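You operate a simulated robot arm through the tools that you are given. There is no shell and no other tool. Be economical: measure what you need, move in short steps, check, and stop when the job is done.

You run a simulated two-armed robot. Do the job below in one go: nothing can be reset, and whatever is moved stays where it is left.

## Task
Take the cap off the blue jar and lay it down on the top of the red bench.

The check looks at the end state, three seconds after you hand in, the way a careful person would. Anything else that was tipped, shoved, dropped, spilled or broken makes it a failure. Lids that push on must go on centred and level and be pressed home; caps that screw on are set level and turned clockwise until they are tight.

## Robot
Two 7-joint arms with two-finger parallel grippers on one trunk, on a base that drives. Base frame: it is fixed to the floor where the robot stands at the start and does not move with it; the origin is under the middle of the robot, x ahead of it, y to its left, z up. Lengths are in mm, angles in rad, forces in N, time in s.
The left shoulder is at the start at [70, 187, 1240], the right one opposite. With the tool pointing down near the work surface each hand reaches from about 280 to 780 mm from the robot's upright axis, wherever it stands, measured 20 degrees to its own side. Payload 3.91 kg a hand.
Tool frame (each hand has its own): the origin (TCP) lies between the finger pads and is the grasp point; the fingertips stand 30 mm ahead of it; z points along the fingers, y is the line along which they close. Largest opening 110 mm; finger width 20, thickness 10; the body of the gripper, 48 by 112 mm, starts 55 mm behind the TCP.
Orientation is that of the tool frame in the base frame, as a unit quaternion [w, x, y, z]. With the fingers straight down and closing along the base's y, the tool's x points along the base's -x, its y along +y and its z along -z.

## Interface
- The arms move only by the tool send_rows. It takes "left_plan", "right_plan" or both (then of equal length, played together; a hand with none holds still); each is a list of rows, each a list of 2 entries, a list of its own where there are three numbers: the shift along the tool's x, y, z in mm, then the turn, a rotation vector about the tool's x, y, z in rad. In form: [[[dx, dy, dz], [wx, wy, wz]], ...]. A call has 1 to 8 rows; each row shifts and turns the commanded pose from where the row before left it, along the tool's axes as they then stand. "left_fingers" and "right_fingers" are, for a hand that has rows, the finger opening in mm, from 0 to 110, set as the call begins (left out, the last holds). Each row takes 0.2 s and may step no farther than 50 mm and 0.15 rad from the row before; otherwise, or with a gripper value out of range, the whole call is refused. A pose out of reach is approached as far as the arm can. The call stops where the force on the tool passes 40 N (or 10 N more than at its start, if that is more) or the arm is blocked; 0.2 s more then pass. Each finger travels about 72 mm/s and halts on what it meets, pressing with about 39 N; the grip force reading is that of the motor and also rises with nothing between the fingers. The clock runs only during rows and for 0.2 s after the last one: add rows that do not move to give the fingers time. It gives the time, the measured TCP pose, the force on the tool (base axes), the opening and the grip force at its end, in the units of the frame above (readings bear some noise), with the torque about the TCP (base axes, N m) and any sound that the robot's microphone picked up.
- Cameras (640 x 400 px; columns grow to the right, rows downward): "scene" is now at [138, -46.8, 1464.5]; the picture's right is [-0.45, -0.89, -0.00], its down [-0.56, 0.28, -0.78] and it looks along [0.70, -0.35, -0.62] (base axes); focal length 274 px, centre (320, 200). "left" rides on the left gripper at [72, -17, -103] in its tool frame; the picture's right is [0.23, 0.97, 0.00], its down [-0.76, 0.18, -0.62] and it looks along [-0.61, 0.14, 0.78] (tool axes); focal length 222 px, centre (320, 200). "right" rides on the right gripper at [72, 17, -103] in its tool frame; the picture's right is [-0.23, 0.97, 0.00], its down [-0.76, -0.18, -0.62] and it looks along [-0.61, -0.14, 0.78] (tool axes); focal length 222 px, centre (320, 200). There is no depth. A picture from a camera that has moved, and an enlarged one, comes with that camera's place and axes in the base frame and with its lens. The place of the scene camera against the robot may be out by one fixed shift of up to 18 mm in any direction.
- camera(camera): a new picture of that camera. No time passes.
- move_column(by): slides the trunk up (or, below 0, down) by that many mm; the arms and the scene camera ride with it, the base frame stays. It gives what a move gives, with no picture.
- drive_base(legs): drives the robot by 1 to 6 legs, each [ahead, turn to the left] in mm and rad, along the robot's own axes; the way and the turn of a leg run together, so that a leg with both is an arc; at most 1500 mm and 3.142 rad a leg. The arms and the cameras ride along, it lands a little off, and it stops where it bumps. It gives what a move gives.
- head_to(pan, tilt): turns the head with the scene camera to pan (to the left, within 1.501 rad either way) and tilt (down, from -0.506 to 1.204), counted from straight ahead of the robot. It gives what a move gives.
- inspect(camera, box): a new picture of the part [left, top, right, bottom] of that camera's present view, enlarged. No time passes.
- job_done(): hands the job in; it is judged then, once.

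Work in short steps. Places have to be worked out from the pictures, the camera data and where the tool is seen: move nearer, look again, correct. Check each grasp and each placing, and mend what went wrong. You have 120 turns and 88 pictures in all, those below and enlarged ones among them. Open the grippers and draw the arms clear of the work before you hand the job in, unless the task says otherwise; then end with one line.

The tools are called as a command line: name --argument value ..., lists and objects as JSON in quotes. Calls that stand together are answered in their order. send_rows: Moves the arms, as the interface text tells. Its arguments: {"type":"object","properties":{"left_plan":{"type":"array"},"left_fingers":{"type":"number"},"right_plan":{"type":"array"},"right_fingers":{"type":"number"}},"required":[]} The other tools are called the same way: move_column (by) slides the trunk up or down; drive_base (legs) drives the base; head_to (pan, tilt) turns the head that bears the scene camera; camera (camera) takes a picture; inspect (camera, box) takes an enlarged picture of a part of a camera's view; job_done () hands the job in.

At the start:

```text
t: 0.0
left_eef_pos: [456.3, 25.7, 1228.9]
left_tool_rot: [0.0, 0.0, 1.0, 0.0]
left_ft_force: [-0.4, 0.2, 0.1]
left_wrist_torque: [0.0, -0.02, 0.02]
left_opening: 110.2
left_grip_force: 0.1
right_eef_pos: [390.2, -474.3, 1161.0]
right_tool_rot: [0.0, 0.001, 1.0, 0.0]
right_ft_force: [-0.2, 0.3, -0.6]
right_wrist_torque: [-0.02, -0.01, -0.02]
right_opening: 109.6
right_grip_force: 0.1
trunk travel left (down, up): [-750.0, 190.0]
robot x, y, heading: [-1.6, -0.4, 0.001]
head pan, tilt: [-0.463, 0.672]
```

scene: 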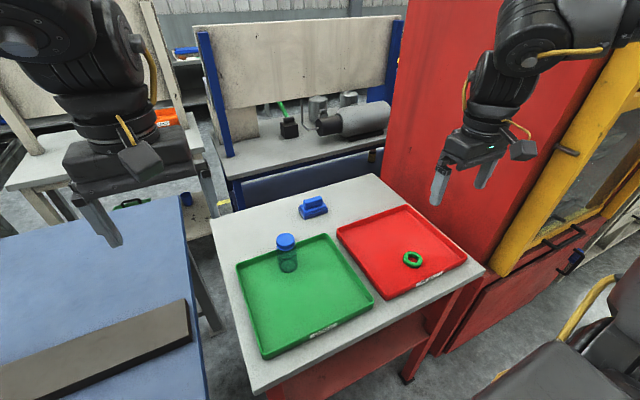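
right: 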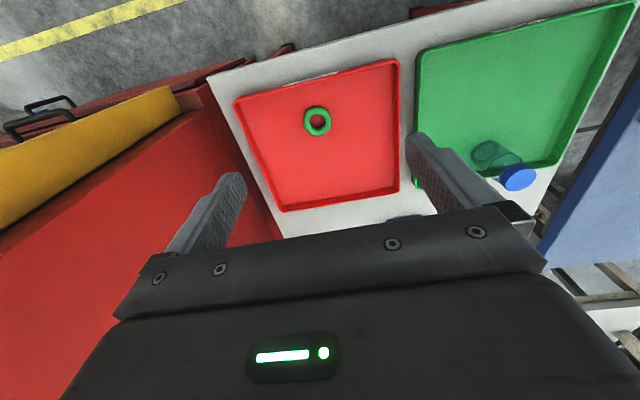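
left: 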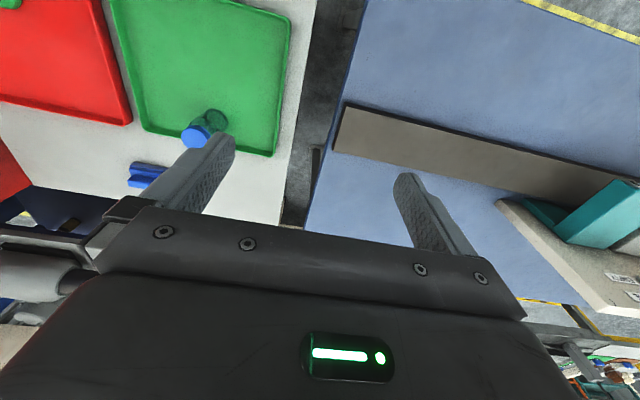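

The jar with a blue cap stands in the green tray, on a grey-topped bench with a red frame. I'll look closer at the jar and the surroundings.

inspect --camera "scene" --box '[220, 180, 380, 280]'

inspect --camera "left" --box '[100, 60, 300, 185]'

head_to --pan 0.5 --tilt 0.6

camera --camera "scene"

head_to --pan -1.2 --tilt 0.6

camera --camera "scene"

```text
4.00 times, centred on (300, 230) of scene
camera zoom: at [138.0, -46.8, 1464.5], right [-0.45, -0.89, 0.0], down [-0.56, 0.28, -0.78], along [0.7, -0.35, -0.62], focal length 1095 px, centre (400, 80)
```

zoom: 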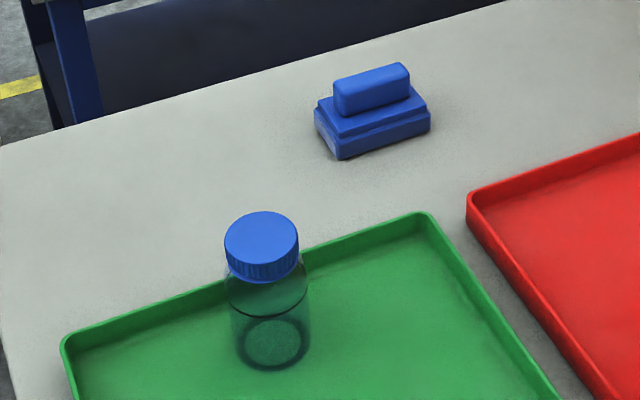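

```text
3.20 times, centred on (200, 122) of left
camera zoom: at [383.6, 8.5, 1331.9], right [-0.23, 0.97, 0.0], down [0.76, 0.18, 0.62], along [0.61, 0.14, -0.78], focal length 711 px, centre (704, 448)
```

zoom: 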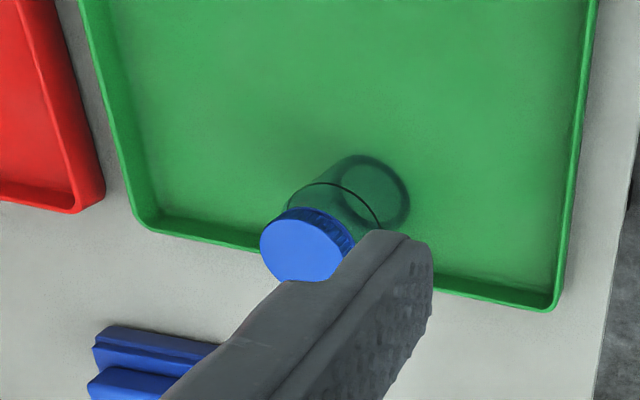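

```text
t: 1.2
left_eef_pos: [456.5, 25.4, 1229.6]
left_tool_rot: [0.0, 0.0, 1.0, 0.0]
left_ft_force: [-1.0, -0.7, 0.5]
left_wrist_torque: [-0.02, 0.06, 0.02]
left_opening: 110.0
left_grip_force: 0.0
right_eef_pos: [390.7, -473.3, 1161.9]
right_tool_rot: [0.0, 0.001, 1.0, 0.001]
right_ft_force: [-0.2, -0.2, -0.7]
right_wrist_torque: [-0.04, 0.0, 0.01]
right_opening: 110.1
right_grip_force: 0.0
trunk travel left (down, up): [-750.0, 190.0]
robot x, y, heading: [-6.4, -4.6, 0.004]
head pan, tilt: [0.499, 0.6]
```

```text
82 pictures are left
camera scene: at [138.8, 33.9, 1470.9], right [0.48, -0.88, 0.0], down [-0.5, -0.27, -0.83], along [0.72, 0.39, -0.56], focal length 274 px, centre (320, 200)
```

scene: 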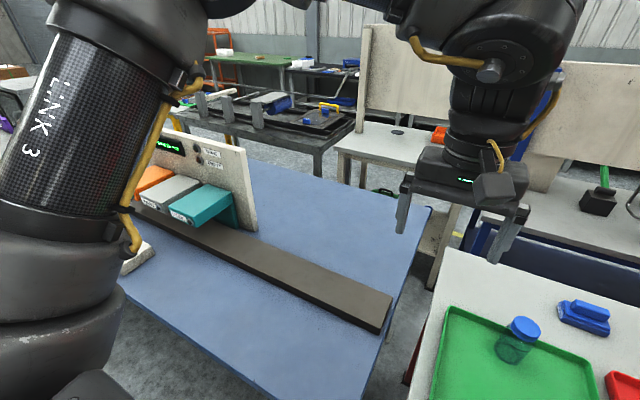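

```text
t: 3.0
left_eef_pos: [456.0, 25.5, 1230.3]
left_tool_rot: [0.0, -0.001, 1.0, -0.001]
left_ft_force: [-0.6, 0.3, -1.1]
left_wrist_torque: [0.0, 0.01, 0.01]
left_opening: 110.1
left_grip_force: 0.1
right_eef_pos: [391.8, -473.0, 1160.0]
right_tool_rot: [0.0, 0.001, 1.0, 0.0]
right_ft_force: [-0.5, 0.5, 0.0]
right_wrist_torque: [-0.02, 0.01, -0.01]
right_opening: 109.8
right_grip_force: 0.0
trunk travel left (down, up): [-750.0, 190.0]
robot x, y, heading: [-0.6, 0.5, -0.001]
head pan, tilt: [-1.201, 0.6]
```

```text
81 pictures are left
camera scene: at [93.1, -90.7, 1470.8], right [-0.93, -0.36, 0.0], down [-0.2, 0.53, -0.82], along [0.3, -0.77, -0.57], focal length 274 px, centre (320, 200)
```

scene: 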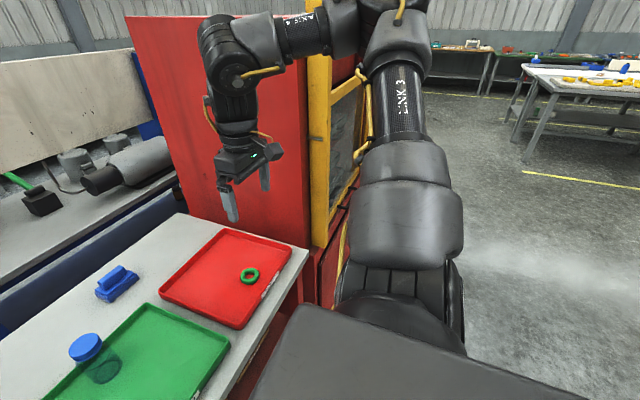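

The red bench is the grey-topped table with the trays. My plan is to have the left hand hold the jar body from the side, camera up, while the right hand unscrews the cap from above. First I'll yaw the left hand in free space to see whether the wrist allows it.

head_to --pan -0.3 --tilt 0.75

send_rows --left_plan '[[[0, 0, 0], [0, 0, -0.15]], [[0, 0, 0], [0, 0, -0.15]], [[0, 0, 0], [0, 0, -0.15]], [[0, 0, 0], [0, 0, -0.15]], [[0, 0, 0], [0, 0, -0.15]], [[0, 0, 0], [0, 0, -0.15]], [[0, 0, 0], [0, 0, -0.15]], [[0, 0, 0], [0, 0, -0.15]]]'

send_rows --left_plan '[[[0, 0, 0], [0, 0, -0.15]], [[0, 0, 0], [0, 0, -0.15]], [[0, 0, 0], [0, 0, -0.15]], [[0, 0, 0], [0, 0, -0.15]], [[0, 0, 0], [0, 0, -0.15]], [[0, 0, 0], [0, 0, -0.15]], [[0, 0, 0], [0, 0, -0.15]], [[0, 0, 0], [0, 0, 0]]]'

camera --camera "scene"

camera --camera "right"

```text
t: 4.2
left_eef_pos: [456.4, 25.4, 1229.7]
left_tool_rot: [0.0, -0.001, 1.0, -0.001]
left_ft_force: [0.3, -0.8, -0.5]
left_wrist_torque: [-0.03, -0.02, -0.01]
left_opening: 110.0
left_grip_force: 0.1
right_eef_pos: [391.2, -473.7, 1160.4]
right_tool_rot: [0.001, 0.0, 1.0, 0.0]
right_ft_force: [0.0, -0.3, -0.9]
right_wrist_torque: [0.03, 0.0, 0.01]
right_opening: 109.8
right_grip_force: 0.1
trunk travel left (down, up): [-750.0, 190.0]
robot x, y, heading: [-1.9, -1.9, 0.001]
head pan, tilt: [-0.3, 0.75]
```

```text
t: 6.0
left_eef_pos: [457.4, 26.0, 1228.9]
left_tool_rot: [0.0, -0.564, 0.826, 0.0]
left_ft_force: [-0.1, -0.4, -0.3]
left_wrist_torque: [0.01, -0.02, -0.03]
left_opening: 110.1
left_grip_force: 0.0
right_eef_pos: [392.3, -474.4, 1161.7]
right_tool_rot: [0.0, 0.0, 1.0, 0.0]
right_ft_force: [0.1, 0.5, 0.0]
right_wrist_torque: [0.03, 0.01, -0.01]
right_opening: 110.0
right_grip_force: 0.1
trunk travel left (down, up): [-750.0, 190.0]
robot x, y, heading: [-0.8, -2.2, -0.001]
head pan, tilt: [-0.3, 0.75]
```

```text
t: 7.8
left_eef_pos: [455.9, 24.3, 1228.6]
left_tool_rot: [0.0, 0.902, -0.432, 0.0]
left_ft_force: [0.5, -0.2, -0.5]
left_wrist_torque: [0.0, 0.0, 0.01]
left_opening: 109.9
left_grip_force: 0.0
right_eef_pos: [390.7, -474.6, 1160.6]
right_tool_rot: [0.001, 0.001, 1.0, 0.0]
right_ft_force: [-0.9, 0.0, 0.0]
right_wrist_torque: [-0.02, -0.02, -0.01]
right_opening: 110.1
right_grip_force: 0.0
trunk travel left (down, up): [-750.0, 190.0]
robot x, y, heading: [0.5, 4.2, 0.001]
head pan, tilt: [-0.3, 0.75]
```

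```text
80 pictures are left
camera scene: at [140.3, -32.8, 1458.0], right [-0.3, -0.96, 0.0], down [-0.65, 0.2, -0.73], along [0.7, -0.22, -0.68], focal length 274 px, centre (320, 200)
```

scene: 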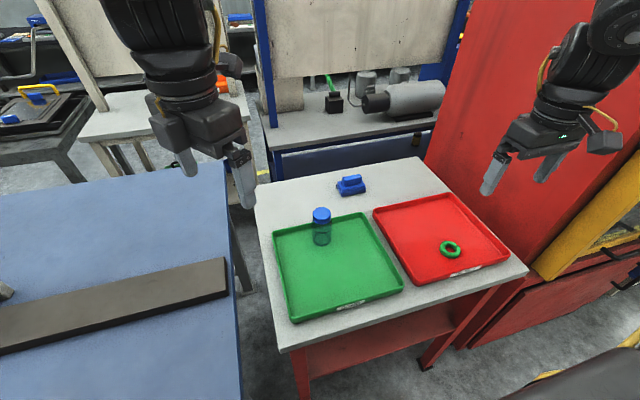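

```text
79 pictures are left
camera right: at [319.0, -455.9, 1263.2], right [0.23, 0.97, 0.0], down [0.76, -0.18, 0.62], along [0.61, -0.14, -0.78], focal length 222 px, centre (320, 200)
```

right: 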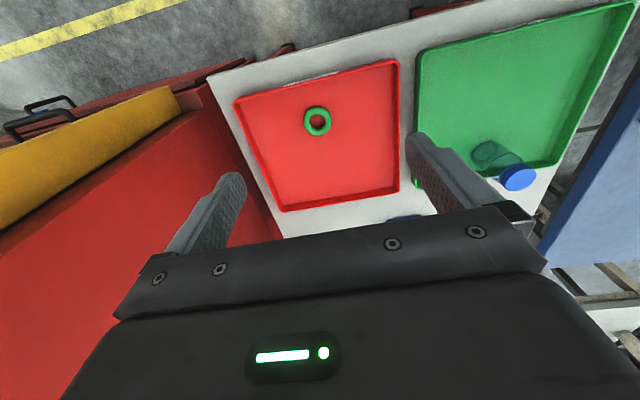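

The yaw works. I'll move the left hand toward the jar at height, then pitch its fingers up toward horizontal.

send_rows --left_plan '[[[31.4, 3.8, 25.8], [0, 0, 0]], [[31.4, 3.8, 25.8], [0, 0, 0]], [[31.4, 3.8, 25.8], [0, 0, 0]], [[31.4, 3.8, 25.8], [0, 0, 0]], [[31.4, 3.8, 25.8], [0, 0, 0]]]'

send_rows --left_plan '[[[0, 0, 0], [0, 0.15, 0]], [[0, 0, 0], [0, 0.15, 0]], [[0, 0, 0], [0, 0.15, 0]], [[0, 0, 0], [0, 0.15, 0]], [[0, 0, 0], [0, 0.15, 0]]]'

send_rows --left_plan '[[[0, 0, 0], [0, 0.15, 0]], [[0, 0, 0], [0, 0.15, 0]], [[0, 0, 0], [0, 0.15, 0]], [[0, 0, 0], [0, 0.1, 0]], [[0, 0, 0], [0, 0.1, 0]], [[0, 0, 0], [0, 0, 0]]]'

camera --camera "scene"

camera --camera "left"

```text
t: 9.0
left_eef_pos: [539.7, -111.1, 1099.8]
left_tool_rot: [-0.001, 0.902, -0.432, 0.0]
left_ft_force: [0.0, -0.9, 0.1]
left_wrist_torque: [0.02, -0.04, 0.03]
left_opening: 110.0
left_grip_force: 0.1
right_eef_pos: [391.7, -474.9, 1159.5]
right_tool_rot: [0.0, 0.0, 1.0, 0.0]
right_ft_force: [-0.3, -1.4, -1.0]
right_wrist_torque: [0.03, -0.01, -0.02]
right_opening: 110.0
right_grip_force: 0.0
trunk travel left (down, up): [-750.0, 190.0]
robot x, y, heading: [0.3, 2.6, 0.002]
head pan, tilt: [-0.3, 0.75]
```

```text
t: 10.2
left_eef_pos: [540.1, -108.5, 1100.0]
left_tool_rot: [0.159, 0.839, -0.401, 0.331]
left_ft_force: [-0.3, -0.2, -0.6]
left_wrist_torque: [-0.01, -0.01, 0.0]
left_opening: 110.0
left_grip_force: 0.0
right_eef_pos: [391.9, -473.4, 1161.2]
right_tool_rot: [0.0, 0.001, 1.0, -0.001]
right_ft_force: [0.9, 0.5, -0.1]
right_wrist_torque: [0.01, 0.01, 0.0]
right_opening: 109.8
right_grip_force: 0.1
trunk travel left (down, up): [-750.0, 190.0]
robot x, y, heading: [2.8, 0.5, 0.002]
head pan, tilt: [-0.3, 0.75]
```

```text
t: 11.6
left_eef_pos: [539.8, -107.2, 1098.9]
left_tool_rot: [0.278, 0.689, -0.33, 0.582]
left_ft_force: [0.3, 0.6, 0.3]
left_wrist_torque: [-0.02, 0.01, 0.0]
left_opening: 109.8
left_grip_force: 0.1
right_eef_pos: [391.2, -474.1, 1160.7]
right_tool_rot: [0.0, 0.002, 1.0, 0.0]
right_ft_force: [-0.2, 0.5, -0.4]
right_wrist_torque: [-0.03, -0.03, -0.02]
right_opening: 110.2
right_grip_force: 0.1
trunk travel left (down, up): [-750.0, 190.0]
robot x, y, heading: [-1.7, 0.2, -0.001]
head pan, tilt: [-0.3, 0.75]
```

```text
78 pictures are left
camera scene: at [140.2, -33.2, 1458.0], right [-0.3, -0.96, 0.0], down [-0.65, 0.2, -0.73], along [0.7, -0.22, -0.68], focal length 274 px, centre (320, 200)
```

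scene: 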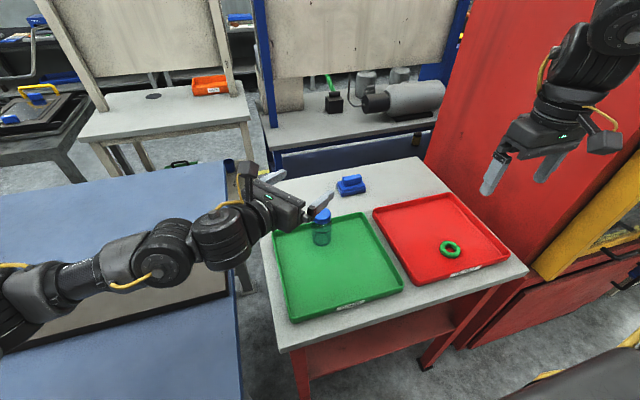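

```text
77 pictures are left
camera left: at [496.7, -27.8, 1188.0], right [-0.73, -0.64, 0.22], down [-0.61, 0.47, -0.64], along [0.31, -0.61, -0.73], focal length 222 px, centre (320, 200)
```

left: 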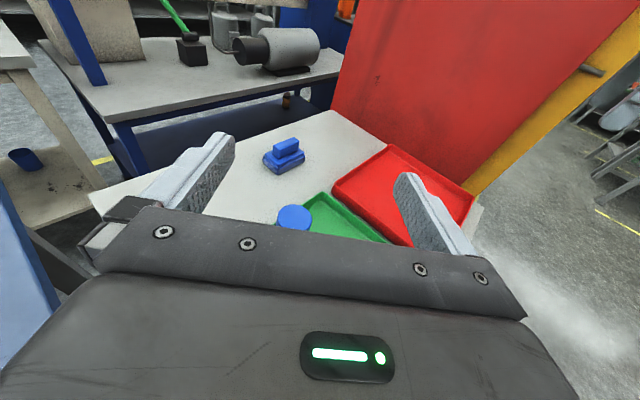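

The left hand is well oriented and laterally lined up with the jar. I'll back off and go halfway down, watching the elbow.

send_rows --left_plan '[[[-5, 0, -22], [0, 0, 0]], [[-24, 0, 0], [0, 0, 0]], [[-24, 0, 0], [0, 0, 0]], [[-24, 0, 0], [0, 0, 0]], [[-24, 0, 0], [0, 0, 0]], [[0, 0, 0], [0, 0, 0]]]'

camera --camera "scene"

camera --camera "left"

```text
t: 13.0
left_eef_pos: [515.8, -79.1, 1004.2]
left_tool_rot: [0.278, 0.69, -0.331, 0.58]
left_ft_force: [0.3, -0.4, 0.7]
left_wrist_torque: [-0.02, 0.03, 0.0]
left_opening: 110.1
left_grip_force: 0.0
right_eef_pos: [390.9, -473.8, 1161.1]
right_tool_rot: [0.0, 0.0, 1.0, 0.0]
right_ft_force: [-0.7, 0.7, 0.0]
right_wrist_torque: [-0.05, -0.04, 0.0]
right_opening: 110.1
right_grip_force: 0.1
trunk travel left (down, up): [-750.0, 190.0]
robot x, y, heading: [2.7, -4.1, 0.001]
head pan, tilt: [-0.3, 0.75]
```

```text
76 pictures are left
camera scene: at [140.3, -32.9, 1458.0], right [-0.3, -0.96, 0.0], down [-0.65, 0.2, -0.73], along [0.7, -0.22, -0.68], focal length 274 px, centre (320, 200)
```

scene: 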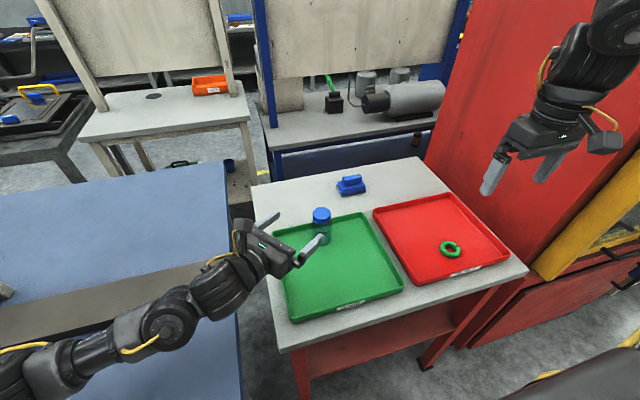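

```text
75 pictures are left
camera left: at [472.6, 1.0, 1093.0], right [-0.73, -0.64, 0.22], down [-0.61, 0.47, -0.64], along [0.31, -0.61, -0.73], focal length 222 px, centre (320, 200)
```

left: 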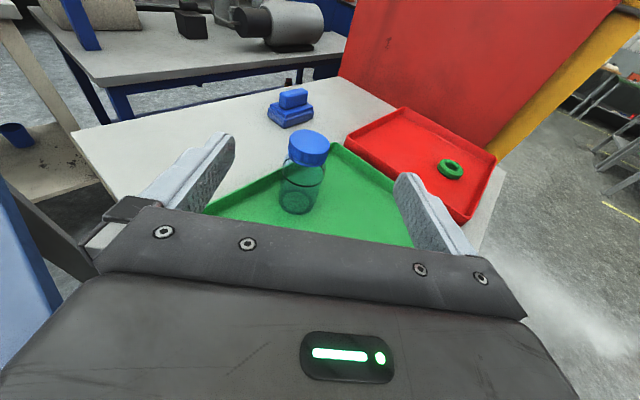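

The forearm is well above the blue bench. I'll continue down to gripping height, still about 125 mm short of the jar.

send_rows --left_plan '[[[-22, 0, 3.7], [0, 0, 0]], [[-22, 0, 3.7], [0, 0, 0]], [[-22, 0, 3.7], [0, 0, 0]], [[-22, 0, 3.7], [0, 0, 0]], [[-20, 0, 3.4], [0, 0, 0]], [[0, 0, 0], [0, 0, 0]]]'

camera --camera "scene"

camera --camera "left"

```text
t: 14.4
left_eef_pos: [515.2, -79.3, 895.0]
left_tool_rot: [0.279, 0.689, -0.331, 0.581]
left_ft_force: [0.1, 2.4, 2.1]
left_wrist_torque: [0.16, 0.12, -0.15]
left_opening: 110.0
left_grip_force: 0.0
right_eef_pos: [391.2, -472.2, 1160.3]
right_tool_rot: [0.0, 0.001, 1.0, 0.0]
right_ft_force: [-0.4, -0.2, -0.8]
right_wrist_torque: [-0.01, -0.03, -0.02]
right_opening: 110.1
right_grip_force: 0.0
trunk travel left (down, up): [-750.0, 190.0]
robot x, y, heading: [0.5, 0.1, -0.003]
head pan, tilt: [-0.3, 0.75]
```

```text
74 pictures are left
camera scene: at [139.9, -32.2, 1458.1], right [-0.3, -0.96, 0.0], down [-0.65, 0.2, -0.73], along [0.7, -0.22, -0.68], focal length 274 px, centre (320, 200)
```

scene: 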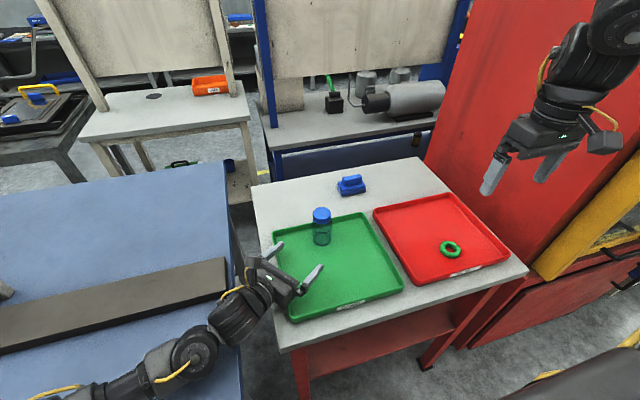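

```text
73 pictures are left
camera left: at [471.4, 1.9, 983.0], right [-0.73, -0.64, 0.22], down [-0.6, 0.47, -0.64], along [0.31, -0.61, -0.73], focal length 222 px, centre (320, 200)
```

left: 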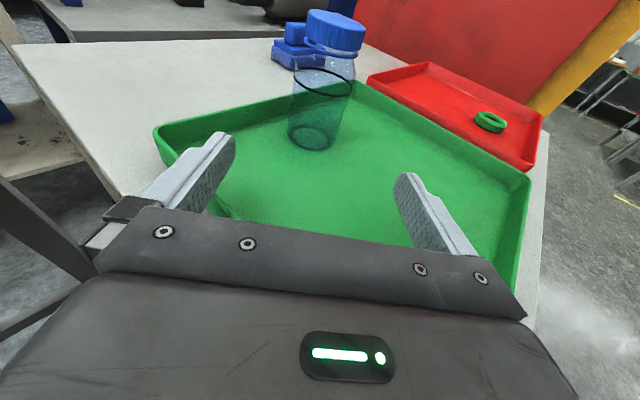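

There is a slight force reading, so the gripper may be brushing the tray's rim. I'll zoom in.

inspect --camera "scene" --box '[200, 190, 360, 350]'

send_rows --left_plan '[[[0, 0, 0], [0, 0, 0]]]'

```text
2.50 times, centred on (280, 270) of scene
camera zoom: at [139.9, -32.2, 1458.1], right [-0.3, -0.96, 0.0], down [-0.65, 0.2, -0.73], along [0.7, -0.22, -0.68], focal length 684 px, centre (420, 25)
```

zoom: 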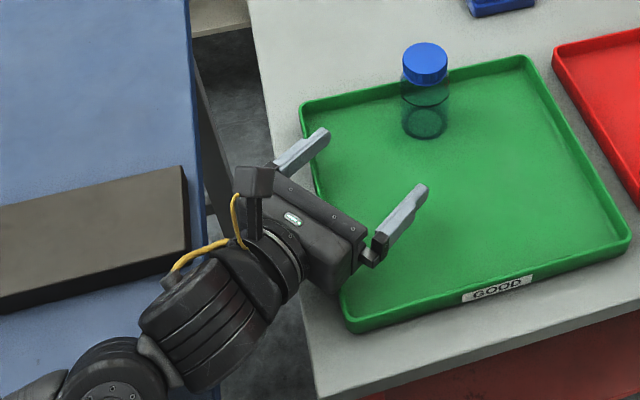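

```text
t: 14.8
left_eef_pos: [513.8, -79.0, 895.0]
left_tool_rot: [0.278, 0.69, -0.331, 0.581]
left_ft_force: [1.1, 2.9, 1.8]
left_wrist_torque: [0.13, 0.1, -0.15]
left_opening: 109.9
left_grip_force: 0.1
right_eef_pos: [390.0, -473.5, 1161.1]
right_tool_rot: [0.0, 0.001, 1.0, 0.0]
right_ft_force: [-0.6, -0.4, -0.2]
right_wrist_torque: [-0.01, -0.01, 0.0]
right_opening: 110.1
right_grip_force: 0.1
trunk travel left (down, up): [-750.0, 190.0]
robot x, y, heading: [1.1, -0.6, -0.002]
head pan, tilt: [-0.3, 0.75]
```

It's a light contact of about 3 N, most likely the gripper body on the tray rim. I'll raise 10 mm and check that the force clears.

send_rows --left_plan '[[[5, 0, -0.8], [0, 0, 0]], [[5, 0, -0.8], [0, 0, 0]], [[0, 0, 0], [0, 0, 0]]]'

inspect --camera "left" --box '[220, 0, 420, 160]'

```text
t: 15.6
left_eef_pos: [515.7, -77.5, 904.5]
left_tool_rot: [0.278, 0.691, -0.331, 0.58]
left_ft_force: [0.1, 0.0, -0.6]
left_wrist_torque: [0.04, 0.01, 0.0]
left_opening: 109.8
left_grip_force: 0.0
right_eef_pos: [391.8, -473.8, 1160.8]
right_tool_rot: [0.001, 0.0, 1.0, 0.0]
right_ft_force: [0.4, 0.1, 0.1]
right_wrist_torque: [0.01, 0.0, -0.02]
right_opening: 110.1
right_grip_force: 0.1
trunk travel left (down, up): [-750.0, 190.0]
robot x, y, heading: [0.2, 0.1, 0.003]
head pan, tilt: [-0.3, 0.75]
```

```text
2.50 times, centred on (320, 80) of left
camera zoom: at [471.8, 1.7, 993.4], right [-0.73, -0.64, 0.22], down [-0.61, 0.47, -0.64], along [0.31, -0.61, -0.73], focal length 555 px, centre (320, 500)
```

zoom: 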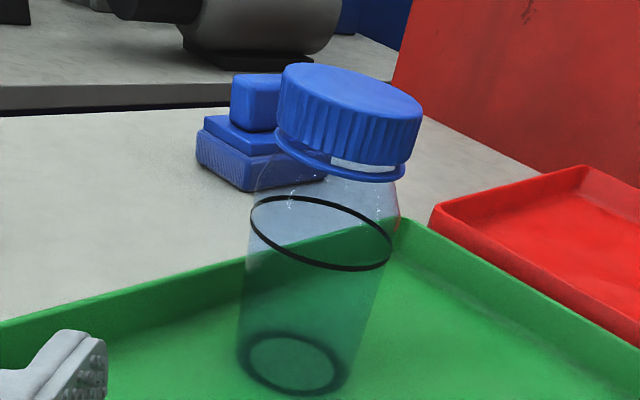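

The contact has cleared. It's a ribbed screw cap with a ring beneath it, and the jar sits about 5 mm to the tool's −y side. I'll advance along the approach while staying level, then recheck.

send_rows --left_plan '[[[3, -1.3, 20], [0, 0, 0]], [[3, -1.3, 20], [0, 0, 0]], [[3, -1.3, 20], [0, 0, 0]], [[3, -1.3, 20], [0, 0, 0]], [[0, 0, 0], [0, 0, 0]]]'

camera --camera "left"

inspect --camera "scene" --box '[220, 180, 380, 280]'

```text
t: 16.8
left_eef_pos: [570.6, -137.3, 902.4]
left_tool_rot: [0.278, 0.69, -0.33, 0.581]
left_ft_force: [-0.6, 0.6, 0.4]
left_wrist_torque: [0.0, -0.03, 0.0]
left_opening: 109.8
left_grip_force: 0.0
right_eef_pos: [391.6, -472.8, 1160.7]
right_tool_rot: [0.0, 0.0, 1.0, 0.0]
right_ft_force: [-0.7, 0.2, 0.2]
right_wrist_torque: [0.0, -0.04, -0.02]
right_opening: 110.1
right_grip_force: 0.1
trunk travel left (down, up): [-750.0, 190.0]
robot x, y, heading: [0.3, 1.7, 0.005]
head pan, tilt: [-0.3, 0.75]
```

```text
70 pictures are left
camera left: at [526.6, -56.8, 991.5], right [-0.73, -0.64, 0.22], down [-0.6, 0.47, -0.64], along [0.31, -0.61, -0.73], focal length 222 px, centre (320, 200)
```

left: 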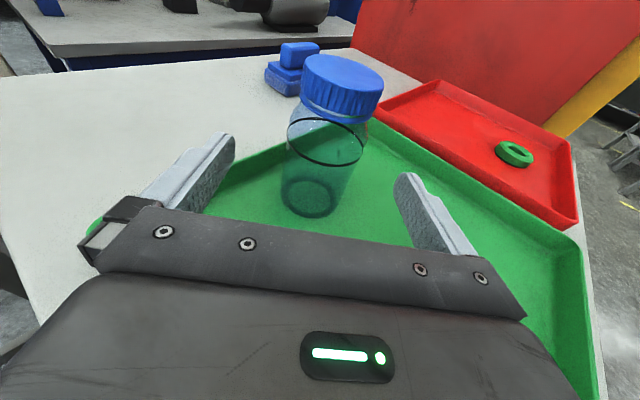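

```text
4.00 times, centred on (300, 230) of scene
camera zoom: at [139.9, -32.2, 1458.0], right [-0.3, -0.96, 0.0], down [-0.65, 0.2, -0.73], along [0.7, -0.22, -0.68], focal length 1095 px, centre (400, 80)
```

zoom: 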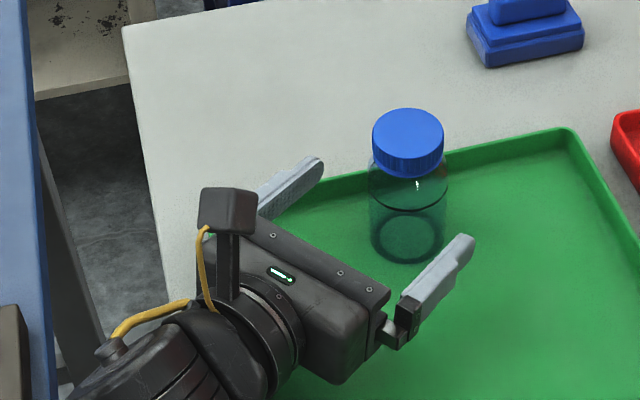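

The jar axis is about 43 mm ahead, near (596, −172). I'll advance onto it with the fingers open, then check before closing.

send_rows --left_plan '[[[1.3, 0.7, 14], [0, 0, 0]], [[1.3, 0.7, 14], [0, 0, 0]], [[1.3, 0.7, 14], [0, 0, 0]], [[0, 0, 0], [0, 0, 0]]]'

camera --camera "left"

inspect --camera "scene" --box '[220, 180, 380, 280]'

```text
t: 17.8
left_eef_pos: [596.1, -171.7, 898.0]
left_tool_rot: [0.278, 0.69, -0.331, 0.581]
left_ft_force: [-1.1, 0.1, 0.0]
left_wrist_torque: [0.02, 0.0, 0.0]
left_opening: 110.2
left_grip_force: 0.1
right_eef_pos: [391.1, -473.9, 1161.4]
right_tool_rot: [0.0, 0.001, 1.0, 0.0]
right_ft_force: [-0.7, -0.6, -0.2]
right_wrist_torque: [0.03, -0.02, -0.03]
right_opening: 110.3
right_grip_force: 0.0
trunk travel left (down, up): [-750.0, 190.0]
robot x, y, heading: [2.4, -0.8, -0.001]
head pan, tilt: [-0.3, 0.75]
```

```text
68 pictures are left
camera left: at [552.0, -91.5, 987.7], right [-0.73, -0.64, 0.22], down [-0.6, 0.47, -0.64], along [0.31, -0.61, -0.73], focal length 222 px, centre (320, 200)
```

left: 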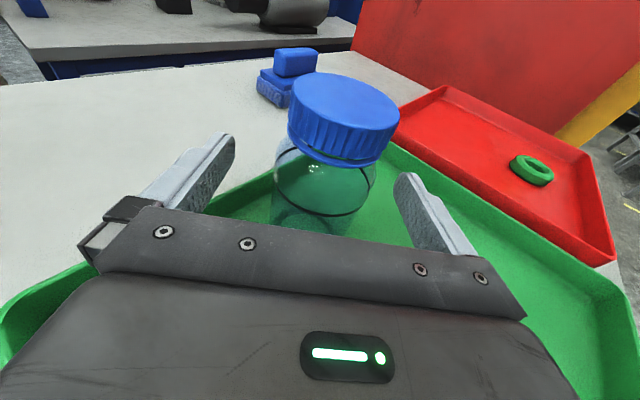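

```text
4.00 times, centred on (300, 230) of scene
camera zoom: at [140.2, -32.7, 1458.0], right [-0.3, -0.96, 0.0], down [-0.65, 0.2, -0.73], along [0.7, -0.22, -0.68], focal length 1095 px, centre (400, 80)
```

zoom: 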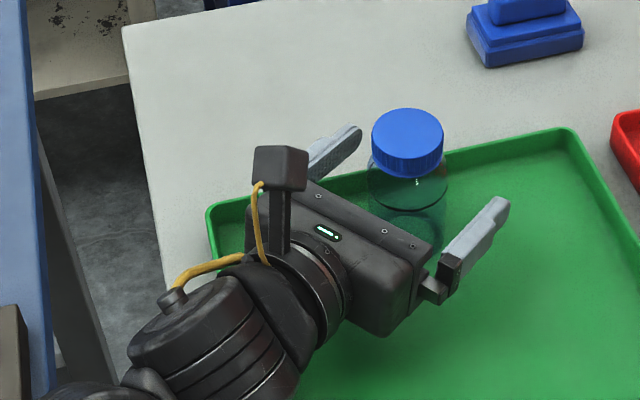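

The hand is centred on the jar within a few mm. I'll close the left fingers on the body.

send_rows --left_fingers 0 --left_plan '[[[0, 0, 0], [0, 0, 0]], [[0, 0, 0], [0, 0, 0]], [[0, 0, 0], [0, 0, 0]], [[0, 0, 0], [0, 0, 0]], [[0, 0, 0], [0, 0, 0]]]'

camera --camera "left"

inspect --camera "scene" --box '[220, 180, 380, 280]'

```text
t: 19.0
left_eef_pos: [595.7, -172.8, 898.9]
left_tool_rot: [0.279, 0.689, -0.33, 0.581]
left_ft_force: [-0.5, -0.4, 0.4]
left_wrist_torque: [0.02, 0.0, 0.0]
left_opening: 52.9
left_grip_force: 39.3
right_eef_pos: [391.3, -474.2, 1161.1]
right_tool_rot: [0.0, 0.001, 1.0, 0.0]
right_ft_force: [0.5, 0.2, -0.2]
right_wrist_torque: [0.0, 0.02, -0.02]
right_opening: 110.1
right_grip_force: 0.1
trunk travel left (down, up): [-750.0, 190.0]
robot x, y, heading: [-2.1, -0.6, -0.002]
head pan, tilt: [-0.3, 0.75]
```

```text
66 pictures are left
camera left: at [552.0, -91.4, 987.6], right [-0.73, -0.64, 0.22], down [-0.6, 0.47, -0.64], along [0.31, -0.61, -0.73], focal length 222 px, centre (320, 200)
```

left: 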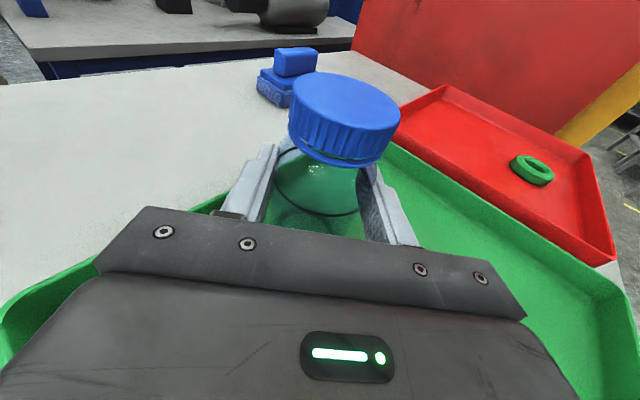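

```text
4.00 times, centred on (300, 230) of scene
camera zoom: at [140.3, -32.9, 1458.0], right [-0.3, -0.96, 0.0], down [-0.65, 0.2, -0.73], along [0.7, -0.22, -0.68], focal length 1095 px, centre (400, 80)
```

zoom: 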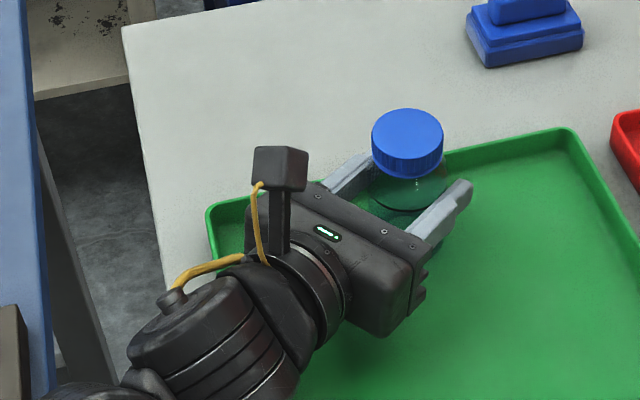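

The jar is held with a 53 mm opening and did not move. Next I'll bring the right hand over the cap at height, and pre-turn its wrist clockwise so there is a long counter-clockwise stroke available.

send_rows --right_plan '[[[-25.6, 37.7, 8.9], [0, 0, 0]], [[-25.6, 37.7, 8.9], [0, 0, 0]], [[-25.6, 37.7, 8.9], [0, 0, 0]], [[-25.6, 37.7, 8.9], [0, 0, 0]], [[-25.6, 37.7, 8.9], [0, 0, 0]], [[-25.6, 37.7, 8.9], [0, 0, 0]], [[-25.6, 37.7, 8.9], [0, 0, 0]], [[-25.6, 37.7, 8.9], [0, 0, 0]]]'

send_rows --right_plan '[[[0, 0, 0], [0, 0, 0.15]], [[0, 0, 0], [0, 0, 0.15]], [[0, 0, 0], [0, 0, 0.15]], [[0, 0, 0], [0, 0, 0.15]], [[0, 0, 0], [0, 0, 0.15]], [[0, 0, 0], [0, 0, 0.15]], [[0, 0, 0], [0, 0, 0.15]], [[0, 0, 0], [0, 0, 0.15]]]'

camera --camera "scene"

camera --camera "right"

```text
t: 20.8
left_eef_pos: [595.9, -172.1, 899.4]
left_tool_rot: [0.279, 0.69, -0.33, 0.581]
left_ft_force: [0.1, -1.0, 0.9]
left_wrist_torque: [0.03, -0.01, -0.05]
left_opening: 52.9
left_grip_force: 38.6
right_eef_pos: [526.8, -256.2, 1087.2]
right_tool_rot: [0.0, 0.001, 1.0, 0.001]
right_ft_force: [-0.7, 0.2, 0.8]
right_wrist_torque: [0.01, -0.01, -0.01]
right_opening: 109.9
right_grip_force: 0.2
right hand out of reach, approached as far as the arm can: row 6, 7, 8
trunk travel left (down, up): [-750.0, 190.0]
robot x, y, heading: [3.2, 0.1, -0.001]
head pan, tilt: [-0.3, 0.75]
```

```text
t: 22.6
left_eef_pos: [595.5, -172.3, 899.9]
left_tool_rot: [0.278, 0.691, -0.331, 0.58]
left_ft_force: [0.1, -1.4, 0.2]
left_wrist_torque: [-0.02, -0.07, -0.06]
left_opening: 52.8
left_grip_force: 38.8
right_eef_pos: [571.4, -286.2, 1093.8]
right_tool_rot: [0.008, 0.242, 0.97, 0.014]
right_ft_force: [-0.5, -0.7, 0.9]
right_wrist_torque: [-0.02, 0.0, 0.0]
right_opening: 110.0
right_grip_force: 0.1
right hand out of reach, approached as far as the arm can: row 2, 3, 4, 5, 6, 7, 8
trunk travel left (down, up): [-750.0, 190.0]
robot x, y, heading: [-2.0, -1.4, -0.001]
head pan, tilt: [-0.3, 0.75]
```

```text
64 pictures are left
camera scene: at [140.8, -32.6, 1457.9], right [-0.3, -0.96, 0.0], down [-0.65, 0.2, -0.73], along [0.7, -0.22, -0.68], focal length 274 px, centre (320, 200)
```

scene: 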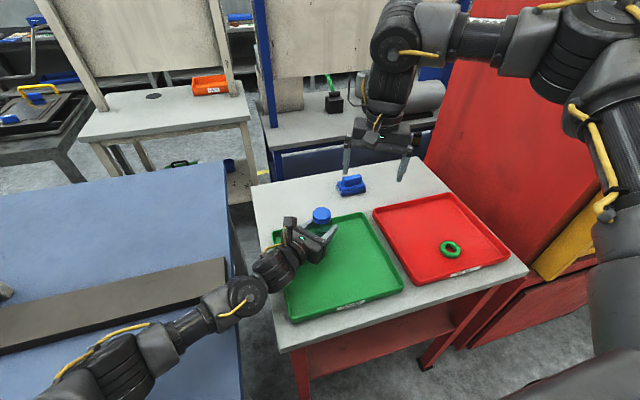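

```text
63 pictures are left
camera right: at [512.7, -239.7, 1196.5], right [0.66, 0.75, 0.03], down [0.57, -0.53, 0.62], along [0.49, -0.39, -0.78], focal length 222 px, centre (320, 200)
```

right: 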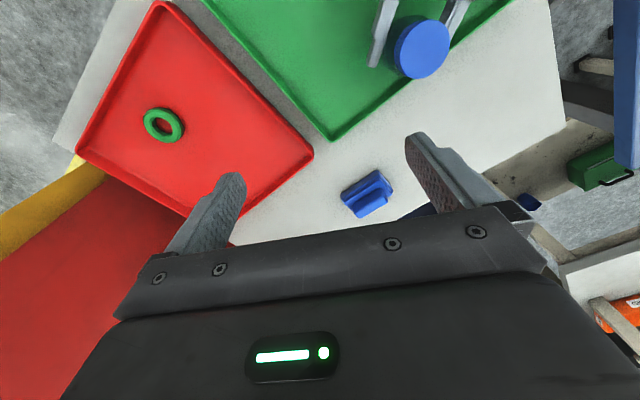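

The right hand is short of reach with this wrist turn, which looks like a wrist joint limit. I'll turn it the other way and watch whether it gets to the spot above the cap.

send_rows --right_plan '[[[0, 0, 0], [0, 0, -0.15]], [[0, 0, 0], [0, 0, -0.15]], [[0, 0, 0], [0, 0, -0.15]], [[0, 0, 0], [0, 0, -0.15]], [[0, 0, 0], [0, 0, -0.15]], [[0, 0, 0], [0, 0, -0.15]], [[0, 0, 0], [0, 0, -0.15]], [[0, 0, 0], [0, 0, -0.15]]]'

send_rows --right_plan '[[[0, 0, 0], [0, 0, -0.15]], [[0, 0, 0], [0, 0, -0.15]], [[0, 0, 0], [0, 0, -0.15]], [[0, 0, 0], [0, 0, -0.15]], [[0, 0, 0], [0, 0, -0.15]], [[0, 0, 0], [0, 0, -0.15]], [[0, 0, 0], [0, 0, -0.15]], [[0, 0, 0], [0, 0, -0.15]]]'

camera --camera "scene"

```text
t: 24.4
left_eef_pos: [595.6, -171.2, 899.0]
left_tool_rot: [0.278, 0.69, -0.331, 0.58]
left_ft_force: [0.1, 0.3, 0.5]
left_wrist_torque: [-0.01, -0.04, 0.0]
left_opening: 52.9
left_grip_force: 38.4
right_eef_pos: [568.5, -287.2, 1092.6]
right_tool_rot: [0.014, -0.349, 0.937, 0.006]
right_ft_force: [0.3, -0.3, -1.1]
right_wrist_torque: [0.02, -0.01, -0.01]
right_opening: 110.1
right_grip_force: 0.1
trunk travel left (down, up): [-750.0, 190.0]
robot x, y, heading: [1.0, 3.2, 0.003]
head pan, tilt: [-0.3, 0.75]
```

```text
t: 26.2
left_eef_pos: [595.8, -170.8, 898.9]
left_tool_rot: [0.278, 0.69, -0.33, 0.581]
left_ft_force: [1.1, -0.1, 0.3]
left_wrist_torque: [-0.03, -0.01, 0.02]
left_opening: 52.8
left_grip_force: 38.9
right_eef_pos: [569.4, -286.7, 1094.1]
right_tool_rot: [-0.016, 0.817, -0.577, 0.003]
right_ft_force: [0.0, 1.3, 0.3]
right_wrist_torque: [0.03, -0.01, -0.01]
right_opening: 110.0
right_grip_force: 0.0
trunk travel left (down, up): [-750.0, 190.0]
robot x, y, heading: [6.4, 1.2, -0.001]
head pan, tilt: [-0.3, 0.75]
```

```text
62 pictures are left
camera scene: at [140.3, -32.8, 1458.0], right [-0.3, -0.96, 0.0], down [-0.65, 0.2, -0.73], along [0.7, -0.22, -0.68], focal length 274 px, centre (320, 200)
```

scene: 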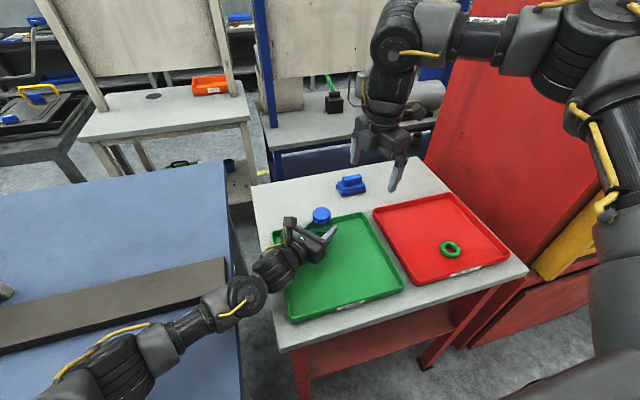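

Counter-clockwise turning has plenty of range, and the clockwise side was the limit. From here I'll move the right hand over the cap and level out its small tilt.

send_rows --right_plan '[[[0, 0, 0], [-0.0294, 0.014, 0]], [[-25, -16, 0], [0, 0, 0]], [[-25, -16, 0], [0, 0, 0]], [[-25, -16, 0], [0, 0, 0]], [[-24, -16, 0], [0, 0, 0]], [[0, 0, 0], [0, 0, 0]]]'

camera --camera "right"

camera --camera "scene"

```text
t: 27.6
left_eef_pos: [595.4, -171.9, 899.5]
left_tool_rot: [0.278, 0.69, -0.33, 0.581]
left_ft_force: [0.2, -0.7, 0.6]
left_wrist_torque: [0.0, -0.02, 0.01]
left_opening: 52.7
left_grip_force: 39.2
right_eef_pos: [528.9, -256.9, 1090.9]
right_tool_rot: [-0.001, 0.817, -0.577, 0.0]
right_ft_force: [0.0, 0.4, 0.2]
right_wrist_torque: [0.02, -0.01, 0.0]
right_opening: 110.1
right_grip_force: 0.0
right hand out of reach, approached as far as the arm can: row 1, 2, 3, 4, 5
trunk travel left (down, up): [-750.0, 190.0]
robot x, y, heading: [3.1, -0.4, -0.003]
head pan, tilt: [-0.3, 0.75]
```

```text
61 pictures are left
camera right: at [537.6, -331.4, 1193.6], right [-0.99, -0.11, 0.0], down [-0.09, 0.78, 0.62], along [-0.07, 0.62, -0.78], focal length 222 px, centre (320, 200)
```

right: 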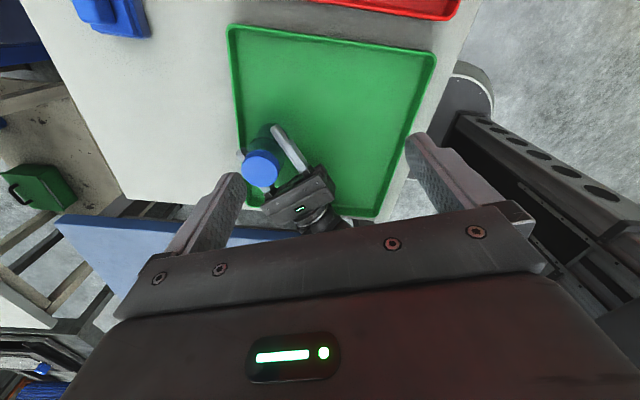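

```text
60 pictures are left
camera scene: at [140.3, -32.8, 1458.0], right [-0.3, -0.96, 0.0], down [-0.65, 0.2, -0.73], along [0.7, -0.22, -0.68], focal length 274 px, centre (320, 200)
```

scene: 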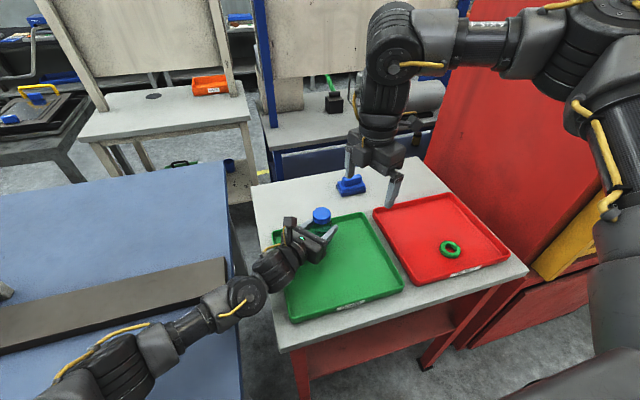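

With the tool vertical, the arm stops short at this height. I'll descend here, where the space is clear, and test whether the reach extends lower down.

send_rows --right_plan '[[[0, 0, 30], [0, 0, 0]], [[0, 0, 30], [0, 0, 0]], [[0, 0, 28], [0, 0, 0]], [[-15, -9, 0], [0, 0, 0]], [[-15, -9, 0], [0, 0, 0]], [[0, 0, 0], [0, 0, 0]]]'

```text
t: 29.0
left_eef_pos: [596.0, -171.9, 899.0]
left_tool_rot: [0.278, 0.69, -0.331, 0.581]
left_ft_force: [-0.2, -0.6, 0.3]
left_wrist_torque: [-0.02, -0.01, -0.01]
left_opening: 52.5
left_grip_force: 39.3
right_eef_pos: [513.8, -262.7, 1017.2]
right_tool_rot: [0.0, 0.817, -0.577, 0.0]
right_ft_force: [0.6, 0.6, 0.1]
right_wrist_torque: [0.02, -0.01, 0.01]
right_opening: 110.2
right_grip_force: 0.0
right hand out of reach, approached as far as the arm can: row 2, 3, 4, 5
trunk travel left (down, up): [-750.0, 190.0]
robot x, y, heading: [1.5, 1.1, 0.002]
head pan, tilt: [-0.3, 0.75]
```

Lower is no better, so this is an arm-posture limit. I'll pull the right hand up and back toward the robot's middle, then try to come forward from there.

send_rows --right_plan '[[[0, 0, -40], [0, 0, 0]], [[0, 0, -40], [0, 0, 0]], [[-16.2, 14.4, -25], [0, 0, 0]], [[-16.2, 14.4, -25], [0, 0, 0]], [[-16.2, 14.4, -25], [0, 0, 0]], [[-16.2, 14.4, -25], [0, 0, 0]], [[-16.2, 14.4, 0], [0, 0, 0]], [[-16.2, 14.4, 0], [0, 0, 0]]]'

camera --camera "scene"

```text
t: 30.8
left_eef_pos: [595.8, -172.0, 899.9]
left_tool_rot: [0.278, 0.69, -0.331, 0.581]
left_ft_force: [-0.6, 0.5, 0.0]
left_wrist_torque: [0.0, -0.01, -0.04]
left_opening: 52.6
left_grip_force: 39.3
right_eef_pos: [396.8, -204.8, 1199.0]
right_tool_rot: [-0.002, 0.817, -0.577, 0.0]
right_ft_force: [-0.4, 0.0, 0.7]
right_wrist_torque: [0.0, -0.05, 0.01]
right_opening: 110.0
right_grip_force: 0.1
right hand out of reach, approached as far as the arm can: row 7, 8
trunk travel left (down, up): [-750.0, 190.0]
robot x, y, heading: [0.8, -5.0, -0.003]
head pan, tilt: [-0.3, 0.75]
```

```text
59 pictures are left
camera scene: at [139.6, -32.5, 1458.0], right [-0.3, -0.96, 0.0], down [-0.65, 0.2, -0.73], along [0.7, -0.22, -0.68], focal length 274 px, centre (320, 200)
```

scene: 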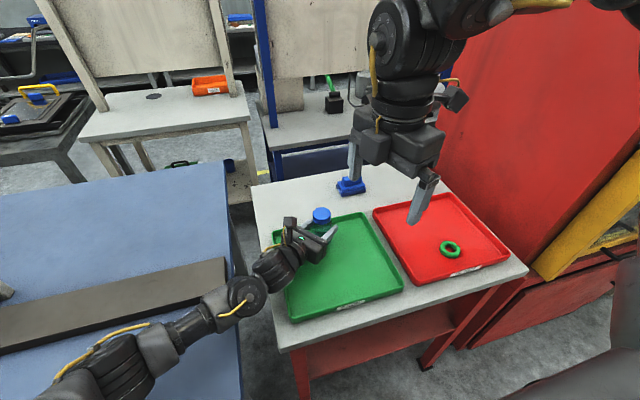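

The stops all lie at about the same azimuth (−27°), so the right hand can't get over the jar vertically from here. Swapping roles may work: the right hand holds the jar from its own side and the left unscrews. I'll test in free space whether the right wrist can make the camera-up side grip.

send_rows --right_plan '[[[32, 2.7, 0], [0, 0, 0]], [[32, 2.7, 0], [0, 0, 0]], [[32, 2.7, 0], [0, 0, 0]], [[32, 2.7, 0], [0, 0, 0]], [[0, 0, 0], [0, 0, -0.15]], [[0, 0, 0], [0, 0, -0.15]], [[0, 0, 0], [0, 0, -0.15]], [[0, 0, 0], [0, 0, -0.15]]]'

send_rows --right_plan '[[[0, 0, 0], [0, 0, -0.15]], [[0, 0, 0], [0, 0, -0.15]], [[0, 0, 0], [0, 0, -0.15]], [[0, 0, 0], [0, 0, -0.15]], [[0, 0, 0], [0, 0, -0.15]], [[0, 0, 0], [0, 0, -0.15]], [[0, 0, 0], [0, 0, -0.15]], [[0, 0, 0], [0, 0, -0.15]]]'

```text
t: 32.6
left_eef_pos: [595.8, -171.3, 898.8]
left_tool_rot: [0.278, 0.69, -0.33, 0.58]
left_ft_force: [0.3, 0.1, 0.0]
left_wrist_torque: [-0.01, -0.02, -0.06]
left_opening: 52.9
left_grip_force: 38.8
right_eef_pos: [429.0, -330.8, 1199.2]
right_tool_rot: [0.0, 0.951, -0.309, 0.0]
right_ft_force: [0.0, -0.4, -0.1]
right_wrist_torque: [-0.02, -0.01, -0.02]
right_opening: 109.8
right_grip_force: 0.0
trunk travel left (down, up): [-750.0, 190.0]
robot x, y, heading: [2.2, -4.9, -0.001]
head pan, tilt: [-0.3, 0.75]
```

```text
t: 34.4
left_eef_pos: [595.9, -173.2, 898.4]
left_tool_rot: [0.279, 0.69, -0.331, 0.581]
left_ft_force: [0.7, 0.6, 0.7]
left_wrist_torque: [-0.03, 0.0, 0.01]
left_opening: 52.5
left_grip_force: 38.7
right_eef_pos: [427.5, -329.9, 1199.4]
right_tool_rot: [0.0, 0.96, 0.281, 0.0]
right_ft_force: [0.0, 0.6, 0.3]
right_wrist_torque: [0.04, 0.0, -0.01]
right_opening: 110.0
right_grip_force: 0.0
trunk travel left (down, up): [-750.0, 190.0]
robot x, y, heading: [-3.3, 0.8, 0.002]
head pan, tilt: [-0.3, 0.75]
```

The right wrist turns far enough. Before committing, I'll release the jar with the left hand and back out the way I came, to check the left hand can get over the cap from above.

send_rows --left_fingers 110 --left_plan '[[[0, 0, 0], [0, 0, 0]], [[0, 0, 0], [0, 0, 0]], [[0, 0, 0], [0, 0, 0]], [[0, 0, 0], [0, 0, 0]]]'

camera --camera "left"

send_rows --left_plan '[[[-1.5, 0, -21], [0, 0, 0]], [[-1.5, 0, -21], [0, 0, 0]], [[-3, 0, -21], [0, 0, 0]], [[-3, 0, -21], [0, 0, 0]], [[-3, 0, -21], [0, 0, 0]], [[-3, 0, -21], [0, 0, 0]]]'

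send_rows --left_plan '[[[30, 0, 0], [0, 0, 0]], [[30, 0, 0], [0, 0, 0]], [[30, 0, 0], [0, 0, 0]], [[30, 0, 0], [0, 0, 0]], [[40, 0, 0], [0, 0, 0]], [[40, 0, 0], [0, 0, 0]]]'

camera --camera "scene"

```text
t: 35.4
left_eef_pos: [595.4, -173.6, 898.5]
left_tool_rot: [0.278, 0.69, -0.33, 0.582]
left_ft_force: [-0.7, -1.1, 0.0]
left_wrist_torque: [0.01, 0.0, 0.0]
left_opening: 110.1
left_grip_force: 0.2
right_eef_pos: [427.9, -329.3, 1198.9]
right_tool_rot: [-0.001, 0.96, 0.281, 0.001]
right_ft_force: [-0.4, 0.2, 0.1]
right_wrist_torque: [-0.02, 0.0, -0.02]
right_opening: 110.1
right_grip_force: 0.0
trunk travel left (down, up): [-750.0, 190.0]
robot x, y, heading: [0.9, -3.0, 0.001]
head pan, tilt: [-0.3, 0.75]
```

```text
58 pictures are left
camera left: at [552.0, -91.4, 987.6], right [-0.73, -0.64, 0.22], down [-0.6, 0.47, -0.64], along [0.31, -0.61, -0.73], focal length 222 px, centre (320, 200)
```

left: 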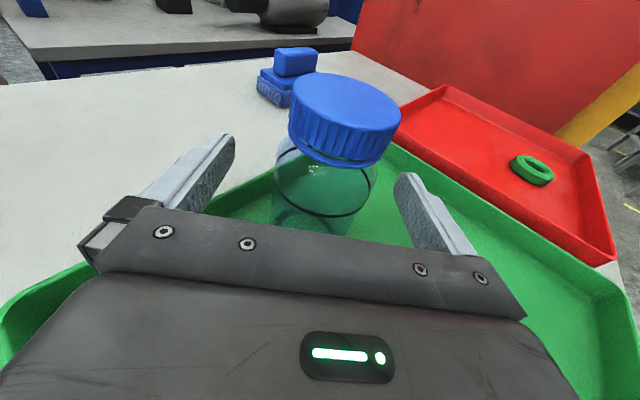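

```text
t: 36.8
left_eef_pos: [515.3, -69.7, 906.8]
left_tool_rot: [0.278, 0.69, -0.331, 0.581]
left_ft_force: [-0.7, 0.6, -0.8]
left_wrist_torque: [-0.01, 0.0, -0.01]
left_opening: 110.1
left_grip_force: 0.0
right_eef_pos: [427.9, -329.4, 1199.1]
right_tool_rot: [0.0, 0.96, 0.28, 0.0]
right_ft_force: [-0.9, 0.1, -0.1]
right_wrist_torque: [-0.02, 0.01, 0.03]
right_opening: 109.9
right_grip_force: 0.1
trunk travel left (down, up): [-750.0, 190.0]
robot x, y, heading: [-2.7, -0.8, -0.001]
head pan, tilt: [-0.3, 0.75]
```

```text
t: 38.2
left_eef_pos: [539.2, -100.1, 1104.0]
left_tool_rot: [0.277, 0.691, -0.331, 0.58]
left_ft_force: [-0.2, -0.2, 0.7]
left_wrist_torque: [0.01, -0.04, 0.01]
left_opening: 110.2
left_grip_force: 0.1
right_eef_pos: [427.5, -331.3, 1198.5]
right_tool_rot: [-0.001, 0.96, 0.281, 0.0]
right_ft_force: [0.1, 0.3, -0.4]
right_wrist_torque: [0.01, 0.01, 0.0]
right_opening: 110.0
right_grip_force: 0.0
trunk travel left (down, up): [-750.0, 190.0]
robot x, y, heading: [-1.2, 0.6, 0.002]
head pan, tilt: [-0.3, 0.75]
```

```text
57 pictures are left
camera scene: at [140.3, -33.7, 1457.9], right [-0.3, -0.96, 0.0], down [-0.65, 0.2, -0.73], along [0.7, -0.22, -0.68], focal length 274 px, centre (320, 200)
```

scene: 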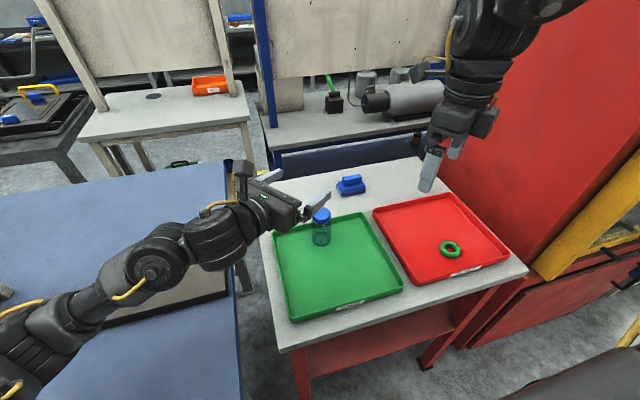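

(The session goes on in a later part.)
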